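You operate a simulated robot arm through the tools that you are given. There is no shell and no other tool. Be economical: measure what you need, move in short steps, check, and stop when the job is done.

Carry out the task below with a simulated robot arm. There is one attempt and no reset: what you move stays moved.

TASK
Put the white nozzle from the top of the game board on the tile there and the black nozzle on top of the drink can.
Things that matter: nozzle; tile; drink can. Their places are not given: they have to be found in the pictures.

It is judged by the outcome, as a careful person would: the job done as asked, and still so three seconds after it is handed in. It fails if anything else is knocked over, pushed out of place, dropped, spilled or broken.

THE ROBOT
A 7-joint arm with a two-finger parallel gripper, fixed in place. Base frame: the origin is at the foot of the arm, x ahead of it, y to its left, z up; the work surface is at about z = 0. Lengths are in m, angles in degrees, forces in N, time in s.
With the tool pointing down near the work surface it reaches from about 0.22 to 0.58 m from the base axis. Its first joint turns from -66.0 to 66.0 degrees. Payload 2.5 kg.
Tool frame: the origin (TCP) lies between the finger pads and is the grasp point; the fingertips stand 0.023 m ahead of it; z points along the fingers, y is the line along which they close. The gripper opens to 0.094 m. The fingers are 0.038 m wide and 0.01 m thick; the gripper's body (0.054 by 0.096 m) begins 0.039 m behind the TCP.
Orientation is told as [roll, pitch, yaw] about the base's x, y, z axes, in that order, counted from this pose: with the fingers straight down and closing along the base's y, the tool's x points along the base's -x, its y along +y and its z along -z.

THE INTERFACE
- The arm moves only by the tool move_arm. Its argument "rows" is a list of rows, each a list of 7 numbers: the shift along the base's x, y, z in mm, then the turn, a rotation vector about the base's x, y, z in degrees, then the opening, from 0 (shut) to 1 (fully open). In form: [[dx, dy, dz, rx, ry, rz, claw], ...]. A call has 1 to 20 rows; each row shifts and turns the commanded pose from where the row before left it. A row lasts 0.2 s, in which the tool goes at most 0.05 m and 8.6 degrees; a call with a longer step from one row to the next is refused whole, and so is a gripper value outside its range. A pose out of reach is approached as far as the arm can. The call stops where the force on the tool passes 40 N (or 10 N more than at its start, if that is more) or the arm is blocked; 0.2 s more then pass. The fingers move at their own pace (about 0.108 m/s each) and stop on an object; they squeeze with about 37 N. The grip force told is the motor's: it shows also when the fingers shut on nothing. Time passes only in rows, and 0.2 s behind the last, so rows that do not move let the fingers close. It gives the time, the measured TCP pose, the force on the tool (base axes), the opening and the grip force at its end, in the units of the frame above (readings bear some noise), and new pictures: "views" is both (left out), scene, wrist or none.
- Cameras (640 x 400 px; columns grow to the right, rows downward): "scene" is fixed at [0.1017, -0.3947, 0.5541]; the picture's right is [0.94, -0.35, 0.00], its down [-0.17, -0.45, -0.88] and it looks along [0.31, 0.82, -0.48] (base axes); focal length 315 px, centre (320, 200). "wrist" rides on the gripper at [-0.039, 0, -0.044] in the tool frame; the picture's right is [0.00, -1.00, 0.00], its down [0.97, 0.00, -0.24] and it looks along [0.24, 0.00, 0.97] (tool axes); focal length 218 px, centre (320, 200).
- probe_pixels(camera, pixels): for up to 12 pixels [column, row] of the newest picture of that camera ("zoom" is the newest enlarged one), the place [x, y, z] in the base frame of the surface seen there, good to about 0.002 m. No time passes.
- close_up(camera, box): a new picture of the part [left, top, right, bottom] of that camera's present view, enlarged. No time passes.
- hand_in(): hands the job in; it is judged then, once.

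Work in short steps. Measure before you move; look again where a grasp or a placing could have gone wrong, and mend it. You have 60 turns and 100 pictures in all, the two below and enlarged ones among them. Open the gripper and draw the arm clear of the work before you hand the job in, unless the task says otherwise; then end with one line.

The tools are called after "Emit:" as a command line: name --pt "numbers of a row" for each row, then --argument value for the rest, lists and objects as JSON in quotes. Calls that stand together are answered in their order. move_arm: Moves the arm, as the interface text tells. Its arguments: {"type":"object","properties":{"rows":{"type":"array"},"views":{"type":"string","enum":["both","scene","wrist","none"]}},"required":["rows"]} The other tools are called the same way: probe_pixels (camera, pixels) gives the place of the surface under pixels of a picture; close_up (camera, box) takes an enlarged picture of a part of a camera's view; hand_in () hands the job in.

At the start:

```text
clock: 0.0
ee_pos: [0.2461, 0.3104, 0.3673]
tool_rot: [0.0, 0.0, 0.1]
contact_force: [-0.2, -0.6, 0.5]
opening: 0.0941
grip_force: 0.1
```

scene: 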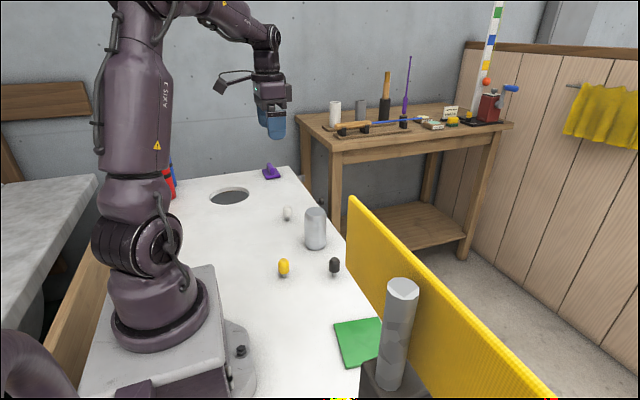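
wrist: 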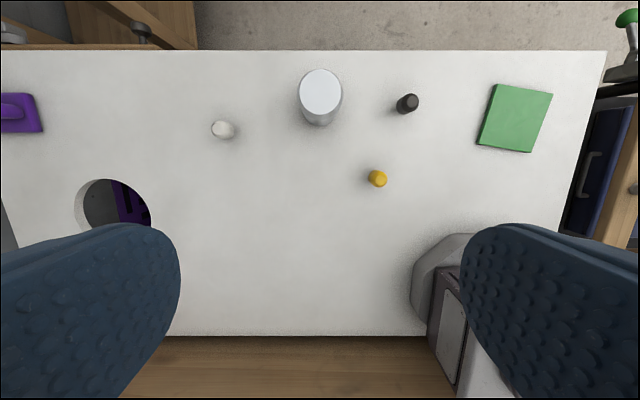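

The wrist view shows the white nozzle (222,129), can (320,95), black nozzle (407,103), yellow nozzle (378,178) and green tile (515,118). I'll measure these and look closer.

Emit:
probe_pixels --camera "wrist" --pixels '[[219, 129], [230, 130], [320, 88], [320, 73], [320, 110], [407, 103], [411, 99], [400, 108], [378, 178], [515, 118], [497, 86], [531, 152]]'

Emit:
probe_pixels --camera "scene" --pixels '[[288, 208], [288, 213], [287, 219], [334, 261], [334, 266], [334, 274], [315, 211], [315, 230], [358, 342], [340, 325], [378, 322], [348, 365]]'

Emit:
close_up --camera "scene" --box '[250, 190, 410, 290]'

Emit:
close_up --camera "wrist" --box '[190, 50, 430, 200]'

```text
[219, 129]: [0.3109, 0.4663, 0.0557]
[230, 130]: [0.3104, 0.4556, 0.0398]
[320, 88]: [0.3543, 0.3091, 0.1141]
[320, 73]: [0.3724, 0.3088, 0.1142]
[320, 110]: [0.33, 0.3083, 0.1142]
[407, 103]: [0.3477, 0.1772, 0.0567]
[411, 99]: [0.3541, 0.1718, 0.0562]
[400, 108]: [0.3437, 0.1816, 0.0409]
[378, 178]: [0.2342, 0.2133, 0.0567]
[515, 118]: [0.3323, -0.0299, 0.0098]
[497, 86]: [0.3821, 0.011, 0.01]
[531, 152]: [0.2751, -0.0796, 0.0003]
```

```text
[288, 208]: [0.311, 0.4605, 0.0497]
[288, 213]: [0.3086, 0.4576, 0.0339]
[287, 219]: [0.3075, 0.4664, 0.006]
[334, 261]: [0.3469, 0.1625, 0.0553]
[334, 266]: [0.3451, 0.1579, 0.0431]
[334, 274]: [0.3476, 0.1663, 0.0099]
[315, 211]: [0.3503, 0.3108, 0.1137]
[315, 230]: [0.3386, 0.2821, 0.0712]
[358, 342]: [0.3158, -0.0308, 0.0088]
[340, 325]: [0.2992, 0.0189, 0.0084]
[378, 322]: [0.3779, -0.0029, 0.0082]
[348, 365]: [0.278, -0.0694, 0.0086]
```

```text
4.00 times, centred on (330, 240) of scene
```

zoom: 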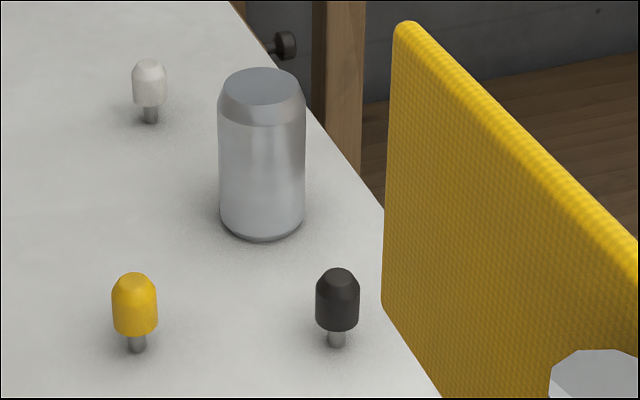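

```text
2.67 times, centred on (310, 125) of wrist
```

zoom: 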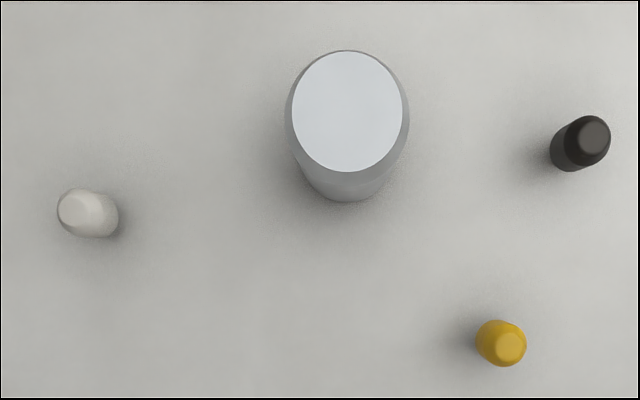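

Nozzles are heads on thin stems, about 57 mm tall. I'll check the obstacles (yellow panel, grey cylinder) before planning.

Emit:
probe_pixels --camera "scene" --pixels '[[350, 200], [350, 235], [420, 250], [500, 350], [402, 288], [398, 340], [375, 380], [283, 261], [283, 276], [270, 172]]'

Emit:
close_up --camera "scene" --box '[300, 270, 460, 370]'

```text
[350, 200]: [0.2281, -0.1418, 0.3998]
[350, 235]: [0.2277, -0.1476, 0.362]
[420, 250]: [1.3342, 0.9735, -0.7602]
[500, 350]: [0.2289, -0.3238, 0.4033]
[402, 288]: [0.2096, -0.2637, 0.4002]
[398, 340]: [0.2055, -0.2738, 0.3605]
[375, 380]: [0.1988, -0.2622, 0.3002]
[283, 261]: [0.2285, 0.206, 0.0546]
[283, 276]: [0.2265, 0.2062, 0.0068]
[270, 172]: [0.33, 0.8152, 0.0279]
```

```text
4.00 times, centred on (380, 320) of scene
```

zoom: 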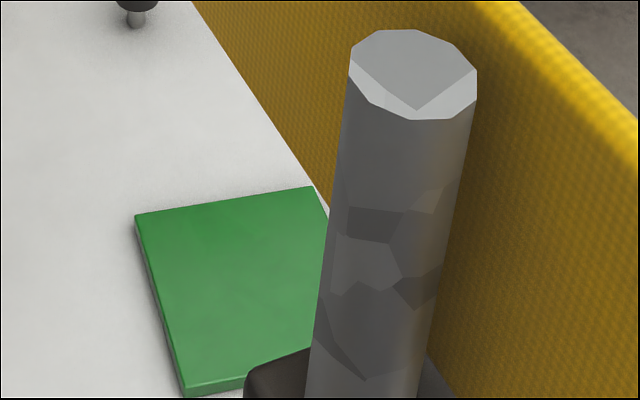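

Panel and cylinder lie at y < -0.14, away from the tile's centre. Now I move above the white nozzle (~0.311, 0.466).

Emit:
move_arm --pt "13 31 -30 0 0 0 1" --pt "13 31 -30 0 0 0 1" --pt "13 31 -30 0 0 0 1" --pt "13 31 -30 0 0 0 1" --pt "13 31 -30 0 0 0 1" --pt "0 0 -37 0 0 0 0.7" --pt "0 0 0 0 0 0 0.7"

```text
clock: 1.6
ee_pos: [0.3078, 0.4661, 0.1789]
tool_rot: [0.0, 0.0, 0.1]
contact_force: [0.7, -0.2, 0.1]
opening: 0.0659
grip_force: 0.0
```

scene: 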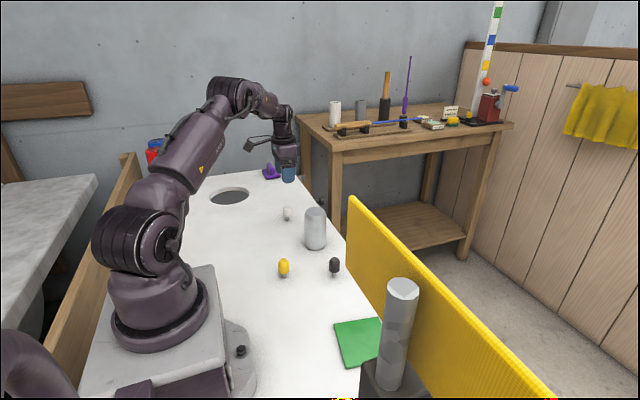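
wrist: 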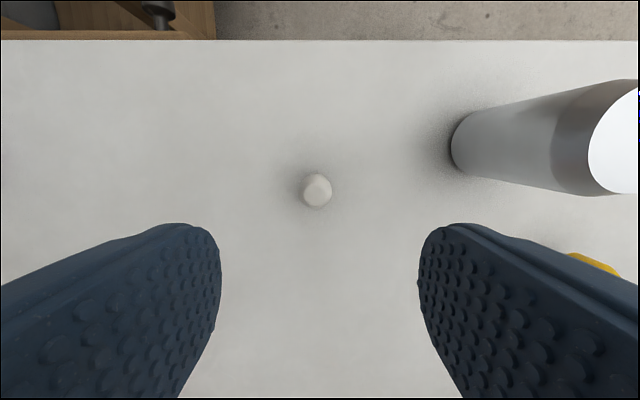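

Emit:
probe_pixels --camera "wrist" --pixels '[[317, 190], [306, 190], [328, 190], [317, 177], [317, 203], [317, 172], [317, 206]]'

Emit:
close_up --camera "wrist" --box '[280, 165, 360, 215]'

```text
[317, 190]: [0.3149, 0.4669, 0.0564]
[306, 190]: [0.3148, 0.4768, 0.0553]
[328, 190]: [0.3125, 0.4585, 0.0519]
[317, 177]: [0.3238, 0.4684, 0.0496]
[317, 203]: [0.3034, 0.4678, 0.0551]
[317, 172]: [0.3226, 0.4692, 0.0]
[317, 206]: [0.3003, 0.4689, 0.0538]
```

```text
8.00 times, centred on (320, 190) of wrist
```

zoom: 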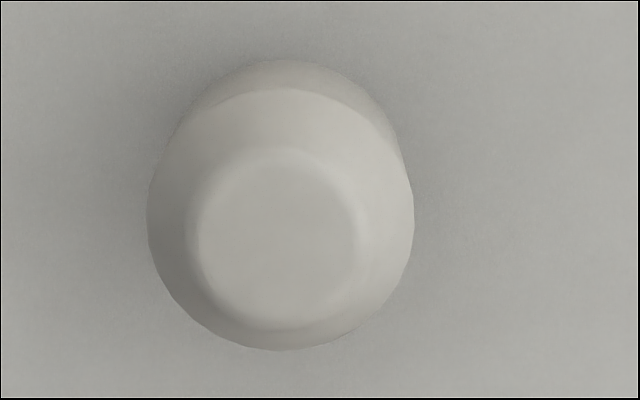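

The nozzle's axis is at about (0.311, 0.468); descend with a small correction.

Emit:
move_arm --pt "2 2 -35 0 0 0 0.7" --pt "0 0 -35 0 0 0 0.7" --pt "0 0 -35 0 0 0 0.7" --pt "0 0 -30 0 0 0 0.7" --pt "0 0 0 0 0 0 0.7"

```text
clock: 2.8
ee_pos: [0.3142, 0.4685, 0.0464]
tool_rot: [0.0, 0.0, 0.0]
contact_force: [0.5, 0.3, -0.4]
opening: 0.0659
grip_force: 0.1
```

scene: 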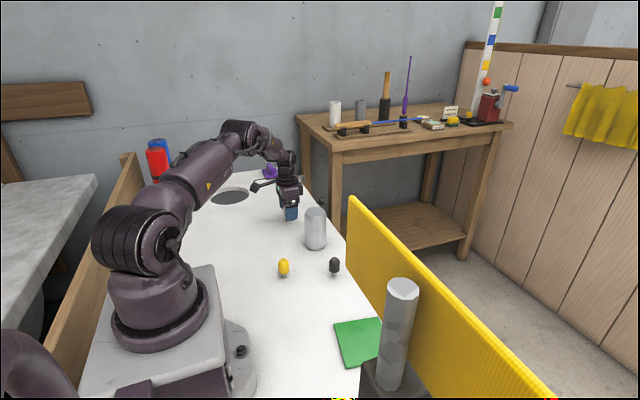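
wrist: 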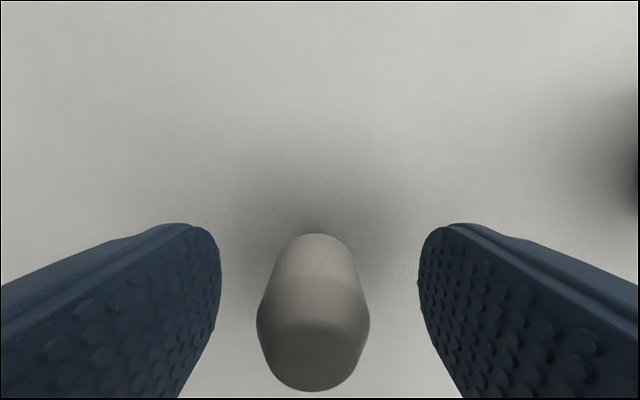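

The nozzle is centred between the fingers to within about 1 mm (column 313); nudge, lower 5 mm and close.

Emit:
move_arm --pt "-2 1.3 -5 0 0 0 0.7" --pt "0 0 0 0 0 0 0.4" --pt "0 0 0 0 0 0 0.2" --pt "0 0 0 0 0 0 0" --pt "0 0 0 0 0 0 0" --views "wrist"

```text
clock: 4.0
ee_pos: [0.3107, 0.4695, 0.0409]
tool_rot: [0.0, 0.0, 0.0]
contact_force: [0.1, 0.2, -0.7]
opening: 0.0263
grip_force: 37.0
```

wrist: 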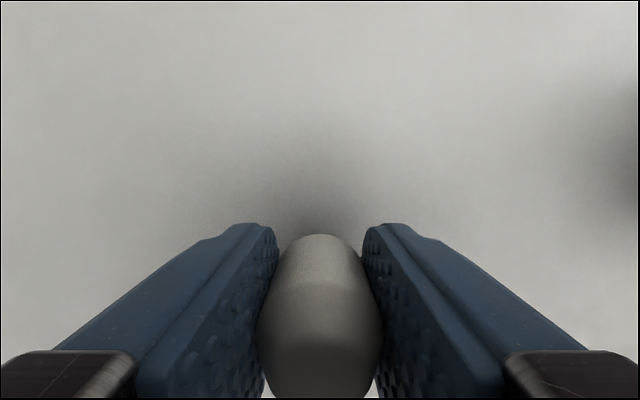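

Gripped at 26 mm. Lift well above the can and carry it toward the tile.

Emit:
move_arm --pt "0 0 20 0 0 0 0" --pt "0 0 40 0 0 0 0" --pt "0 0 45 0 0 0 0" --pt "0 0 45 0 0 0 0" --pt "0 0 30 0 0 0 0" --pt "1 -30 10 0 0 0 0" --pt "2 -40 0 0 0 0 0" --pt "2 -40 0 0 0 0 0" --pt "2 -40 0 0 0 0 0" --pt "2 -40 0 0 0 0 0" --pt "2 -40 0 0 0 0 0" --pt "2 -40 0 0 0 0 0" --pt "2 -40 0 0 0 0 0" --pt "2 -40 0 0 0 0 0" --pt "2 -40 0 0 0 0 0" --pt "2 -40 0 0 0 0 0" --pt "0 -40 0 0 0 0 0" --pt "0 -25 0 0 0 0 0" --pt "0 0 0 0 0 0 0"

```text
clock: 8.0
ee_pos: [0.3315, -0.0255, 0.2303]
tool_rot: [0.0, 0.0, 0.2]
contact_force: [0.1, -0.3, -0.2]
opening: 0.026
grip_force: 37.1
```

scene: 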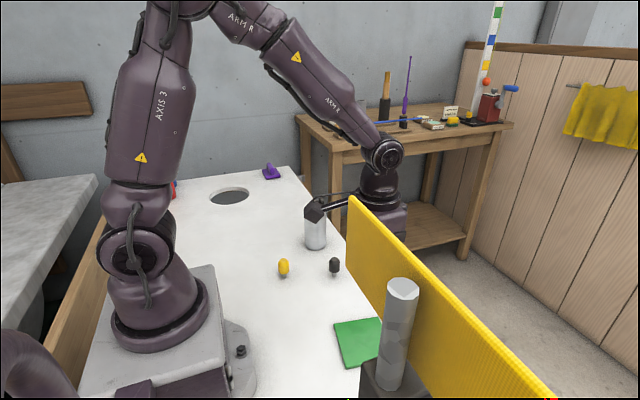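
wrist: 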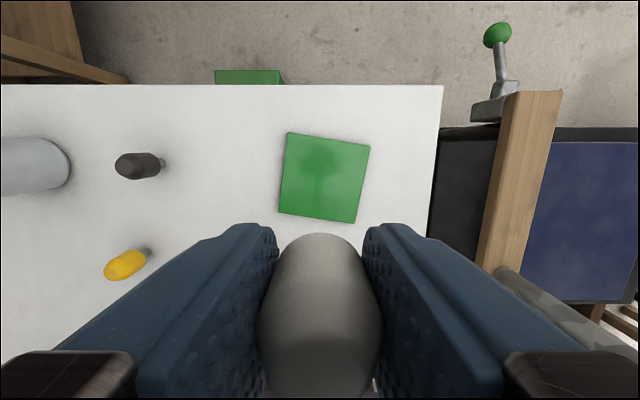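

I'll probe the tile's corners from here.

Emit:
probe_pixels --camera "wrist" --pixels '[[290, 135], [366, 147], [354, 219], [282, 211], [323, 175], [247, 76], [510, 190]]'

```text
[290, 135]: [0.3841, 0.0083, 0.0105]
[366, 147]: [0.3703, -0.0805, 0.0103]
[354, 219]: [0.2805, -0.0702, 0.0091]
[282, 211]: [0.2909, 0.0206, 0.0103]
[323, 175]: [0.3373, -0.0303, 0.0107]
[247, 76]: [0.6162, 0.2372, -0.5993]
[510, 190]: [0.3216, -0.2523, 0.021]
```

Tile centre (0.332, -0.030), top at z≈0.010. Descend to just above contact.

Emit:
move_arm --pt "0 -4 -40 0 0 0 0" --pt "0 0 -40 0 0 0 0" --pt "0 0 -40 0 0 0 0" --pt "0 0 -35 0 0 0 0" --pt "0 0 -18 0 0 0 0" --pt "0 0 0 0 0 0 0" --pt "0 0 0 0 0 0 0"

Emit:
close_up --camera "scene" --box '[300, 270, 460, 370]'

```text
clock: 9.6
ee_pos: [0.3296, -0.0308, 0.0571]
tool_rot: [0.0, 0.0, 0.0]
contact_force: [0.5, -0.7, -0.2]
opening: 0.0263
grip_force: 36.5
```

scene: 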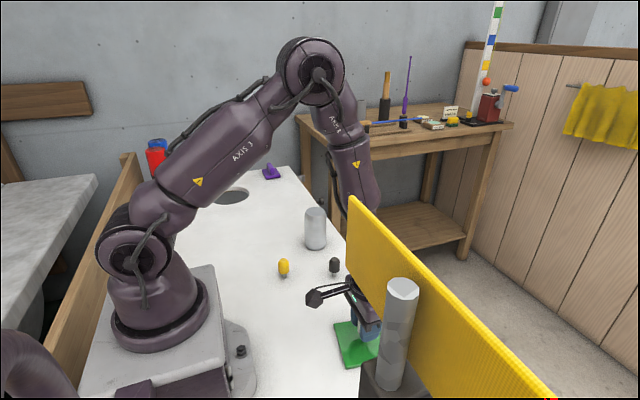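
wrist: 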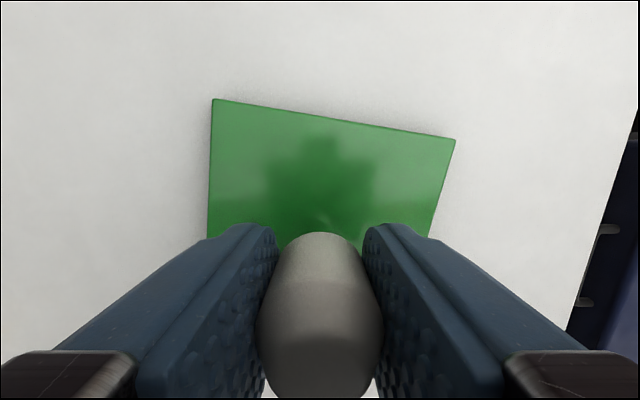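

```text
4.00 times, centred on (380, 320) of scene
```

zoom: 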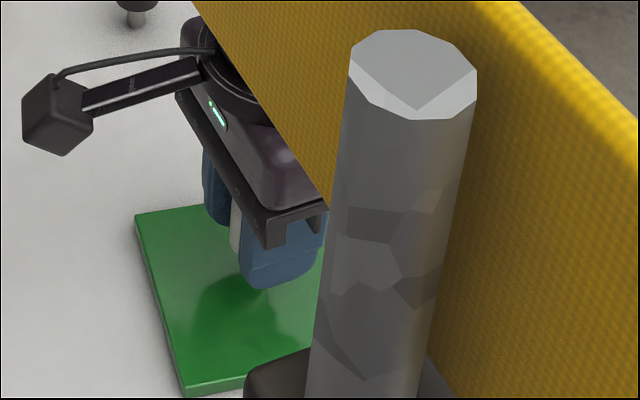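

No contact yet; about 6 mm to go. Lower in small steps watching the force.

Emit:
move_arm --pt "0 0 -2 0 0 0 0" --pt "0 0 -2 0 0 0 0" --pt "0 0 -1 0 0 0 0" --pt "0 0 0 0 0 0 0" --pt "0 0 0 0 0 0 0" --views "none"

```text
clock: 10.8
ee_pos: [0.3304, -0.0311, 0.0516]
tool_rot: [0.0, 0.0, 0.0]
contact_force: [-0.8, -0.3, 0.1]
opening: 0.0263
grip_force: 37.2
```

Emit:
move_arm --pt "0 0 -0.7 0 0 0 0" --pt "0 0 0 0 0 0 0" --views "none"

```text
clock: 11.4
ee_pos: [0.3307, -0.0305, 0.0513]
tool_rot: [0.1, 0.1, 0.0]
contact_force: [-0.5, 0.5, -1.0]
opening: 0.0262
grip_force: 37.2
```

Emit:
move_arm --pt "0 0 -0.6 0 0 0 0" --pt "0 0 0 0 0 0 0" --views "none"

```text
clock: 12.0
ee_pos: [0.3302, -0.0298, 0.0519]
tool_rot: [0.0, 0.1, 0.0]
contact_force: [-0.6, 0.6, -0.3]
opening: 0.0264
grip_force: 37.3
```

Emit:
move_arm --pt "0 0 -0.8 0 0 0 0" --pt "0 0 0 0 0 0 0" --pt "0 0 0 0 0 0 0" --views "none"

```text
clock: 12.8
ee_pos: [0.3309, -0.0298, 0.05]
tool_rot: [0.0, 0.0, 0.0]
contact_force: [0.4, -0.6, -0.4]
opening: 0.0261
grip_force: 36.7
```

Emit:
move_arm --pt "0 0 -0.7 0 0 0 0" --pt "0 0 0 0 0 0 0" --pt "0 0 0 0 0 0 0" --views "none"

```text
clock: 13.6
ee_pos: [0.3306, -0.0303, 0.0489]
tool_rot: [0.0, -0.1, 0.0]
contact_force: [0.5, -1.1, 0.3]
opening: 0.0264
grip_force: 36.8
```

Emit:
move_arm --pt "0 0 -0.7 0 0 0 0" --pt "0 0 0 0 0 0 0" --pt "0 0 0 0 0 0 0" --views "wrist"

Emit:
close_up --camera "scene" --box '[340, 310, 388, 340]'

```text
clock: 14.4
ee_pos: [0.3313, -0.0292, 0.0491]
tool_rot: [0.0, 0.1, -0.1]
contact_force: [-3.8, 1.1, 17.3]
opening: 0.0265
grip_force: 37.0
```

wrist: 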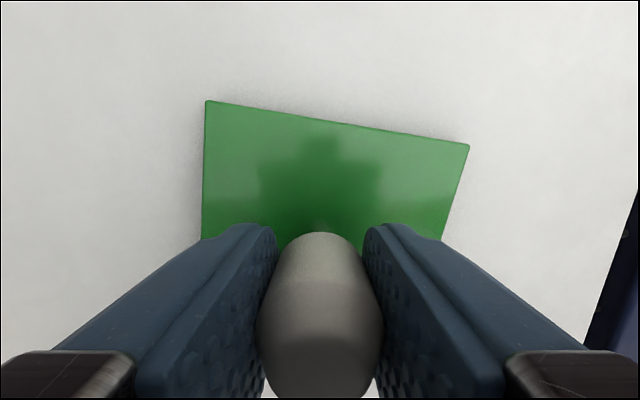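

```text
13.33 times, centred on (364, 325) of scene
```

zoom: 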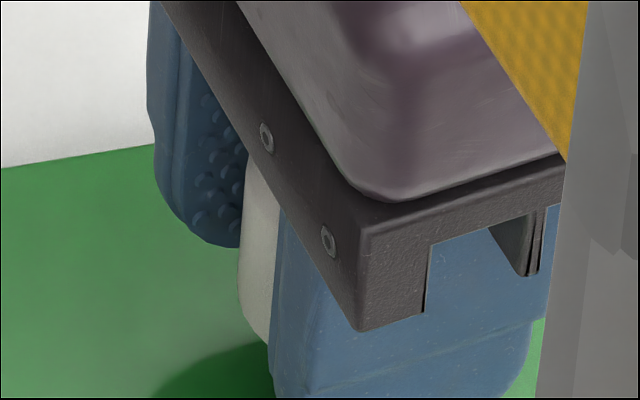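

Contact reached (17 N up). Relax slightly, then open gently.

Emit:
move_arm --pt "0 0 0.3 0 0 0 0" --pt "0 0 0 0 0 0 0" --pt "0 0 0 0 0 0 0.3" --pt "0 0 0 0 0 0 0.4" --pt "0 0 0 0 0 0 0.6" --pt "0 0 0 0 0 0 0.7" --pt "0 0 0 0 0 0 0.7" --views "wrist"

```text
clock: 16.0
ee_pos: [0.3326, -0.0295, 0.0485]
tool_rot: [0.0, 0.0, 0.0]
contact_force: [-0.1, 0.1, -0.2]
opening: 0.0659
grip_force: 0.0
```

wrist: 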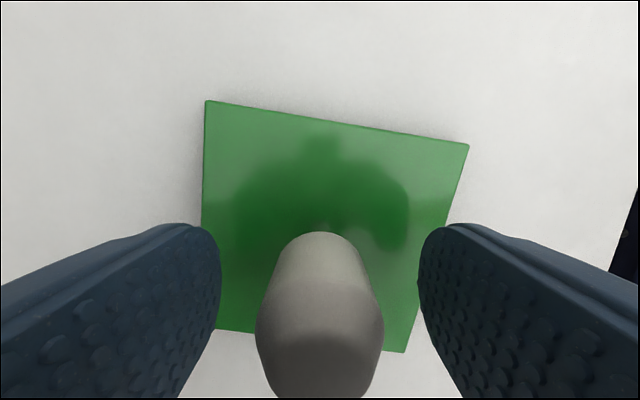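

The nozzle stands upright. Rise straight up, then travel to above the black nozzle (~0.348, 0.170).

Emit:
move_arm --pt "0 0 15 0 0 0 0.7" --pt "0 0 30 0 0 0 0.7" --pt "0 0 45 0 0 0 0.7" --pt "0 0 40 0 0 0 0.7" --pt "3 40 0 0 0 0 0.7" --pt "3 40 0 0 0 0 0.7" --pt "3 40 0 0 0 0 0.7" --pt "3 40 0 0 0 0 0.7" --pt "4 41 0 0 0 0 0.7" --pt "0 0 0 0 0 0 0.7" --pt "0 0 0 0 0 0 0.7"

Emit:
close_up --camera "wrist" --box '[280, 165, 360, 215]'

Emit:
close_up --camera "scene" --box '[300, 270, 460, 370]'

Emit:
probe_pixels --camera "wrist" --pixels '[[315, 190], [320, 190], [320, 195], [310, 195], [325, 195], [320, 180], [320, 203]]'

```text
clock: 18.4
ee_pos: [0.3496, 0.1676, 0.1786]
tool_rot: [0.0, 0.0, -0.1]
contact_force: [0.0, -1.1, -0.9]
opening: 0.0656
grip_force: 0.1
```

scene: 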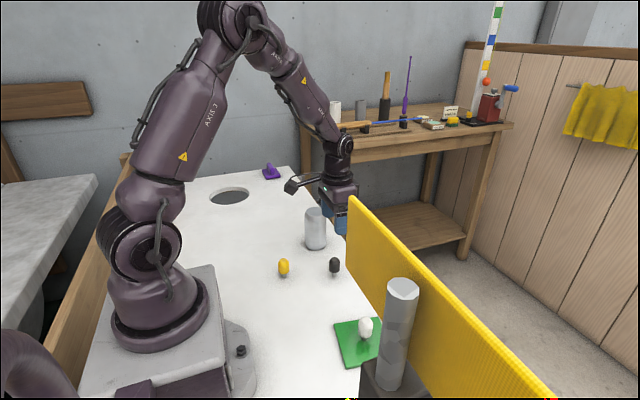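
wrist: 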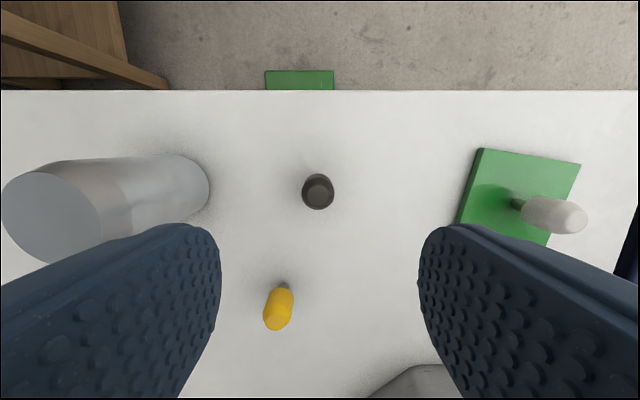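

```text
8.00 times, centred on (320, 190) of wrist
```

zoom: 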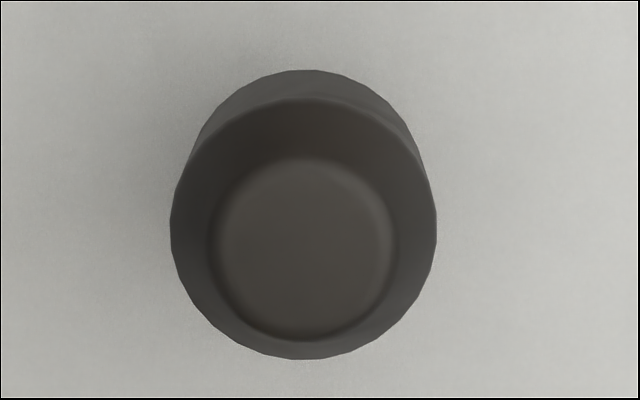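

```text
4.00 times, centred on (380, 320) of scene
```

zoom: 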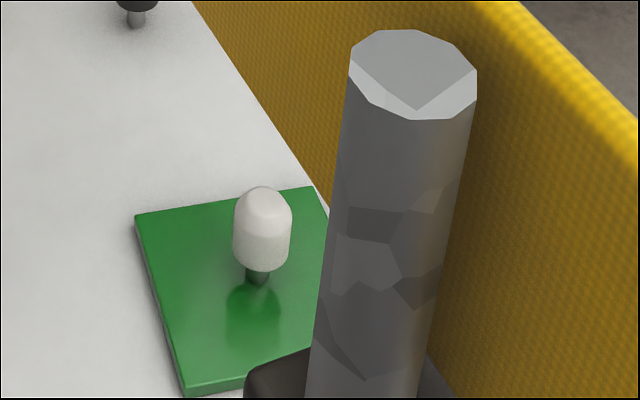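

```text
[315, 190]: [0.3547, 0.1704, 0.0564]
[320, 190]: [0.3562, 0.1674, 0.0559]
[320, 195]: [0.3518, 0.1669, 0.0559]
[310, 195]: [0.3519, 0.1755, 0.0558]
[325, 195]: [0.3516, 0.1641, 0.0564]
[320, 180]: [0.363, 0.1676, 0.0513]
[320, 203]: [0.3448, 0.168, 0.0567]
```

White nozzle stands on the tile. The black nozzle is centred at about (318,196), i.e. ~(0.351, 0.169); descend on it.

Emit:
move_arm --pt "1.5 1.3 -35 0 0 0 0.7" --pt "0 0 -35 0 0 0 0.7" --pt "0 0 -35 0 0 0 0.7" --pt "0 0 -32 0 0 0 0.7" --pt "0 0 0 0 0 0 0.7" --pt "0 0 0 0 0 0 0.7" --views "wrist"

```text
clock: 19.8
ee_pos: [0.3487, 0.172, 0.04]
tool_rot: [-0.1, -0.1, 0.0]
contact_force: [-0.1, -0.7, 0.1]
opening: 0.066
grip_force: 0.0
```

wrist: 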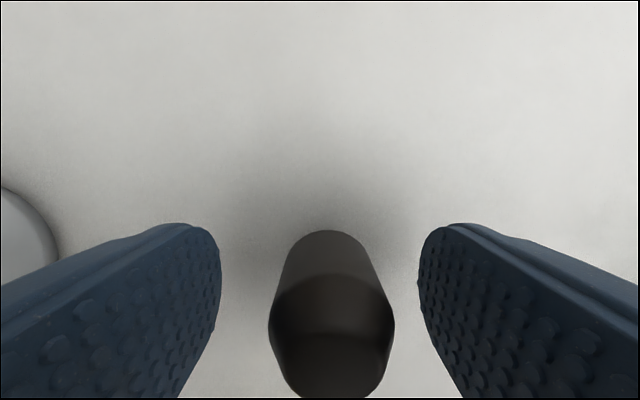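

The nozzle sits ~2 mm to the -y side (column 330); correct, then close.

Emit:
move_arm --pt "0 -2.1 0.5 0 0 0 0.7" --pt "0 0 0 0 0 0 0.5" --pt "0 0 0 0 0 0 0.35" --pt "0 0 0 0 0 0 0" --pt "0 0 0 0 0 0 0" --pt "0 0 0 0 0 0 0" --views "wrist"

```text
clock: 21.2
ee_pos: [0.3496, 0.1704, 0.0423]
tool_rot: [0.0, 0.1, -0.1]
contact_force: [-0.1, -0.7, -0.2]
opening: 0.0264
grip_force: 37.1
```

wrist: 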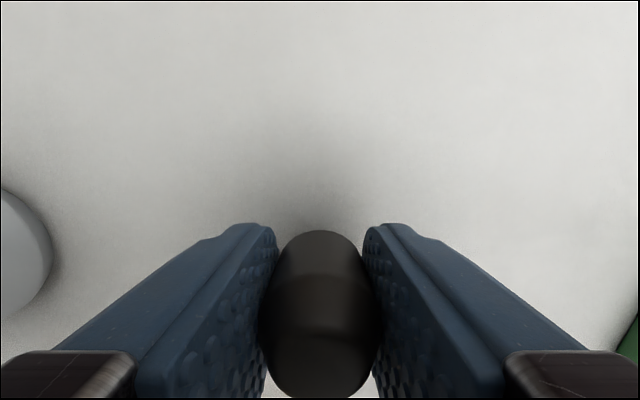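

Gripped. Lift 170 mm and move above the can.

Emit:
move_arm --pt "0 0 20 0 0 0 0" --pt "0 0 40 0 0 0 0" --pt "0 0 45 0 0 0 0" --pt "0 0 45 0 0 0 0" --pt "0 0 25 0 0 0 0" --pt "0 20 0 0 0 0 0" --pt "0 40 0 0 0 0 0" --pt "0 40 0 0 0 0 0" --pt "0 38.5 0 0 0 0 0" --pt "0 0 0 0 0 0 0" --pt "0 0 0 0 0 0 0"

Emit:
close_up --camera "scene" --box '[270, 160, 366, 220]'

Emit:
probe_pixels --camera "scene" --pixels '[[305, 211], [310, 212], [315, 212], [320, 212], [325, 211], [315, 209], [315, 214]]'

```text
clock: 23.6
ee_pos: [0.3489, 0.3087, 0.2162]
tool_rot: [0.0, 0.1, 0.0]
contact_force: [0.2, -0.4, -0.5]
opening: 0.0263
grip_force: 36.9
```

scene: 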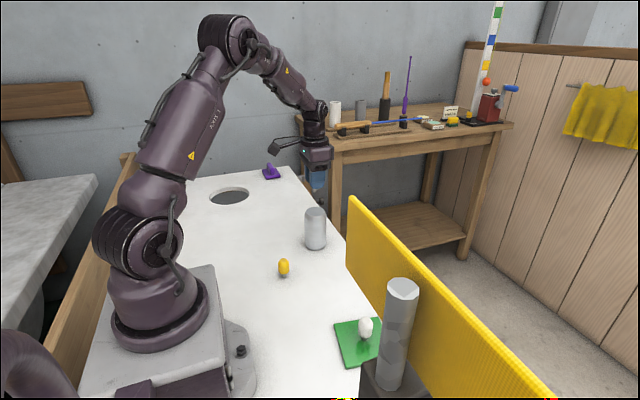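
wrist: 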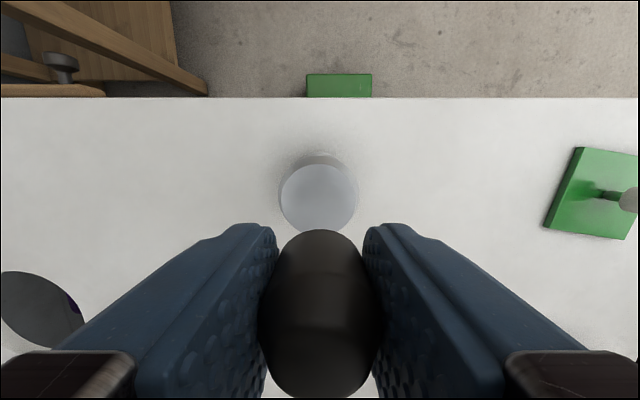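

```text
6.67 times, centred on (318, 190) of scene
```

zoom: 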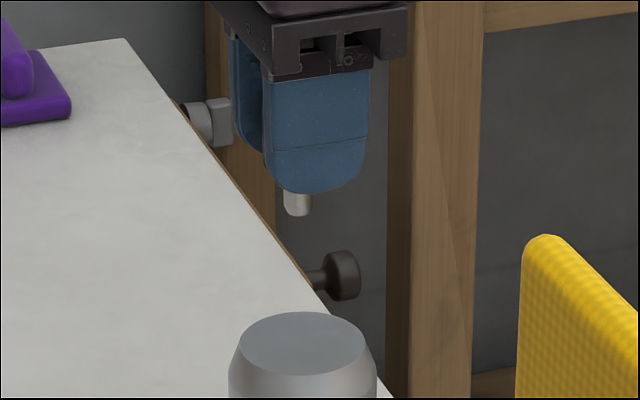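

```text
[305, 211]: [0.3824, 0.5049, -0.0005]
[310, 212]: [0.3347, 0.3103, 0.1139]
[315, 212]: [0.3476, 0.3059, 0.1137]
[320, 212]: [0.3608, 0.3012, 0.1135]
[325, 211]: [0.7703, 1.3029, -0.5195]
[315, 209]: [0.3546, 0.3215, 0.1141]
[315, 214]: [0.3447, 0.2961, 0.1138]
```

Check the can's top edges from the wrist view before descending.

Emit:
probe_pixels --camera "wrist" --pixels '[[284, 198], [354, 198], [282, 198], [356, 198], [319, 168], [319, 226], [319, 198]]'

```text
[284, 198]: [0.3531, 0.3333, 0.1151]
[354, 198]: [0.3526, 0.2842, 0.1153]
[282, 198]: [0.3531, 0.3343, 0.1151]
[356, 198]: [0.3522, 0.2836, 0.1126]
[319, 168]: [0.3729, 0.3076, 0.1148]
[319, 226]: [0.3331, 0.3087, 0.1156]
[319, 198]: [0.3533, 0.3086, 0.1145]
```

Centre aligned within ~1 mm. Contact is expected near TCP z≈0.155; descend to ~0.160.

Emit:
move_arm --pt "0 0 -25 0 0 0 0" --pt "0 0 -20 0 0 0 0" --pt "0 0 -11 0 0 0 0" --pt "0 0 0 0 0 0 0" --pt "0 0 0 0 0 0 0" --views "none"

Emit:
close_up --camera "scene" --box '[282, 180, 346, 220]'

```text
clock: 24.8
ee_pos: [0.3492, 0.3101, 0.1618]
tool_rot: [0.0, 0.0, 0.0]
contact_force: [0.8, -0.2, -0.6]
opening: 0.0265
grip_force: 37.3
```

```text
10.00 times, centred on (314, 200) of scene
```

zoom: 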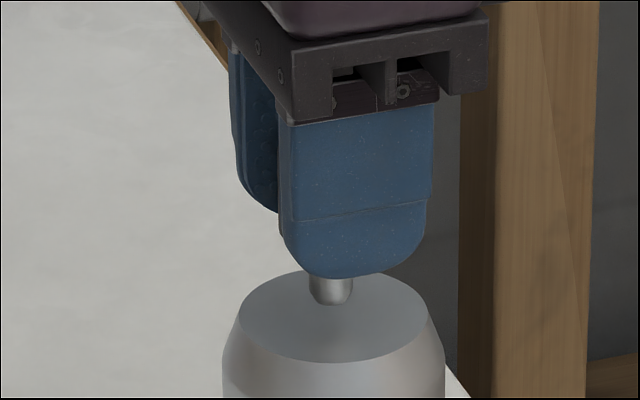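

Emit:
move_arm --pt "0 0 -2 0 0 0 0" --pt "0 0 -2 0 0 0 0" --pt "0 0 0 0 0 0 0" --pt "0 0 0 0 0 0 0" --views "none"

Emit:
close_up --camera "scene" --box '[282, 180, 346, 220]'

```text
clock: 25.8
ee_pos: [0.3492, 0.3101, 0.1587]
tool_rot: [-0.1, 0.0, 0.0]
contact_force: [0.0, -0.6, -0.9]
opening: 0.0266
grip_force: 36.7
```

```text
10.00 times, centred on (314, 200) of scene
```

zoom: 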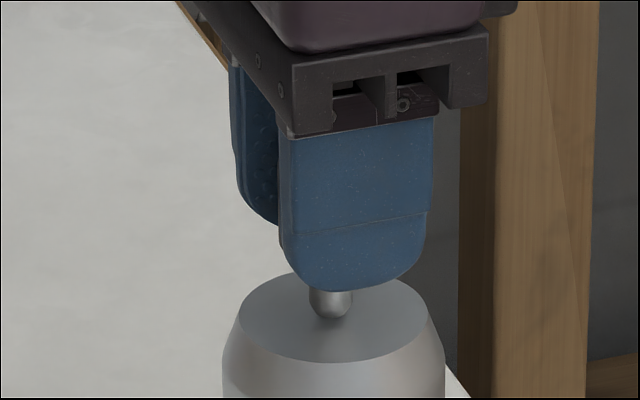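

Emit:
move_arm --pt "0 0 -1 0 0 0 0" --pt "0 0 0 0 0 0 0" --pt "0 0 0 0 0 0 0" --views "none"

```text
clock: 26.6
ee_pos: [0.3486, 0.3095, 0.156]
tool_rot: [0.0, 0.0, 0.0]
contact_force: [0.1, -1.1, -0.3]
opening: 0.0262
grip_force: 36.5
```

Emit:
move_arm --pt "0 0 -0.7 0 0 0 0" --pt "0 0 0 0 0 0 0" --pt "0 0 0 0 0 0 0" --views "none"

```text
clock: 27.4
ee_pos: [0.3489, 0.3105, 0.1562]
tool_rot: [0.0, 0.1, 0.0]
contact_force: [-0.3, -0.5, -0.1]
opening: 0.0262
grip_force: 37.2
```

Emit:
move_arm --pt "0 0 -0.7 0 0 0 0" --pt "0 0 0 0 0 0 0" --pt "0 0 0 0 0 0 0" --views "none"

```text
clock: 28.2
ee_pos: [0.3495, 0.3082, 0.1551]
tool_rot: [0.0, 0.1, 0.0]
contact_force: [-0.4, -0.1, 1.5]
opening: 0.0263
grip_force: 37.0
```

Emit:
move_arm --pt "0 0 -0.4 0 0 0 0" --pt "0 0 0 0 0 0 0" --pt "0 0 0 0 0 0 0" --views "none"

Emit:
close_up --camera "scene" --box '[282, 180, 346, 220]'

```text
clock: 29.0
ee_pos: [0.3491, 0.3079, 0.155]
tool_rot: [0.0, -0.1, 0.0]
contact_force: [-0.4, 0.9, 7.9]
opening: 0.0262
grip_force: 37.2
```

```text
10.00 times, centred on (314, 200) of scene
```

zoom: 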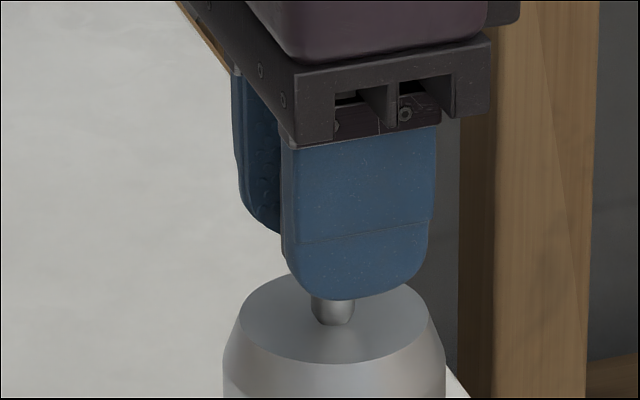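

Contact confirmed (8 N), near the centre of the top. Release in stages.

Emit:
move_arm --pt "0 0 0.2 0 0 0 0" --pt "0 0 0 0 0 0 0" --pt "0 0 0 0 0 0 0.3" --pt "0 0 0 0 0 0 0.4" --pt "0 0 0 0 0 0 0.6" --pt "0 0 0 0 0 0 0.7" --pt "0 0 0 0 0 0 0.7" --views "wrist"

```text
clock: 30.6
ee_pos: [0.3495, 0.3081, 0.1552]
tool_rot: [-0.1, 0.0, 0.0]
contact_force: [-0.4, 1.0, -0.7]
opening: 0.0657
grip_force: 0.0
```

wrist: 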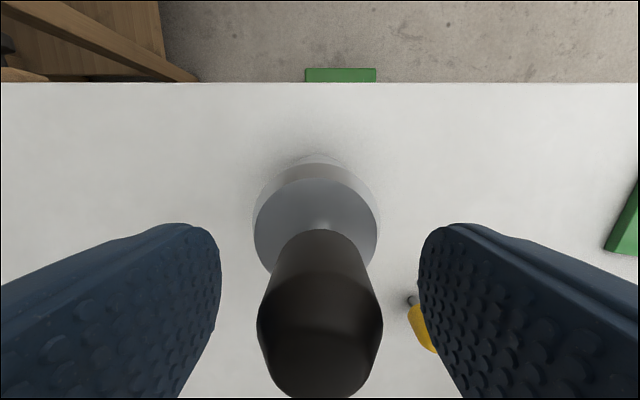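

The black nozzle stands on the can. Rise straight up and back off clear.

Emit:
move_arm --pt "0 0 15 0 0 0 0.7" --pt "0 0 30 0 0 0 0.7" --pt "0 0 45 0 0 0 0.7" --pt "0 0 45 0 0 0 0.7" --pt "-30 0 20 0 0 0 0.7" --pt "-40 0 0 0 0 0 0.7" --pt "-20 0 0 0 0 0 0.7" --pt "0 0 0 0 0 0 0.7" --pt "0 0 0 0 0 0 0.7"

Emit:
close_up --camera "scene" --box '[240, 180, 432, 380]'

```text
clock: 32.6
ee_pos: [0.2607, 0.3081, 0.3081]
tool_rot: [-0.1, 0.1, 0.1]
contact_force: [0.4, 0.8, 0.1]
opening: 0.0659
grip_force: 0.1
```

scene: 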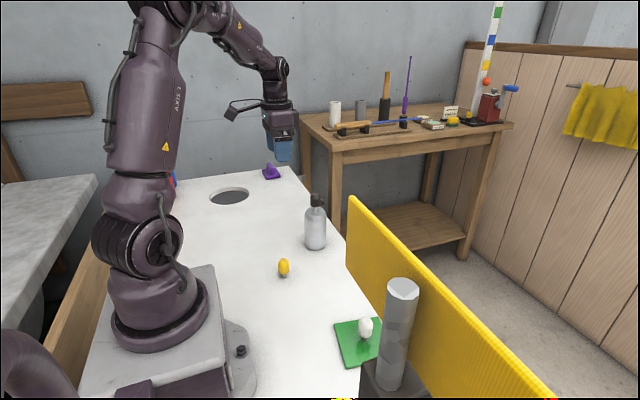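
wrist: 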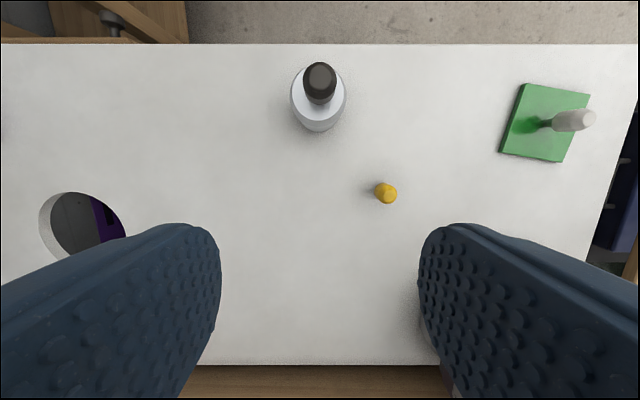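

```text
2.00 times, centred on (336, 280) of scene
```

zoom: 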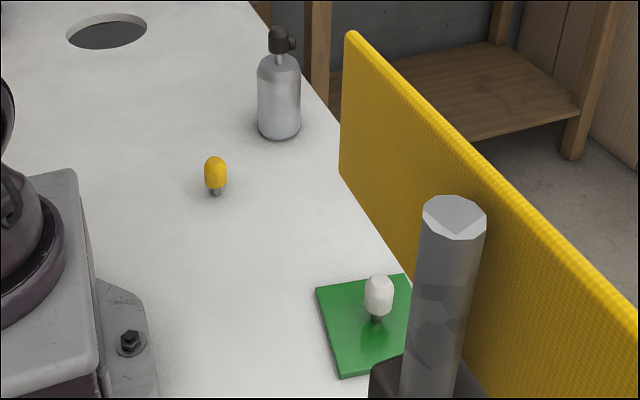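

Both nozzles stand upright, the white one on the tile and the black one on the can. Nothing else has moved, and the gripper is open and clear, so I hand in.

Emit:
hand_in

```text
The job is handed in.
```

The white nozzle is standing on the green tile and the black nozzle is standing on top of the drink can; nothing else was moved, and the job is handed in.
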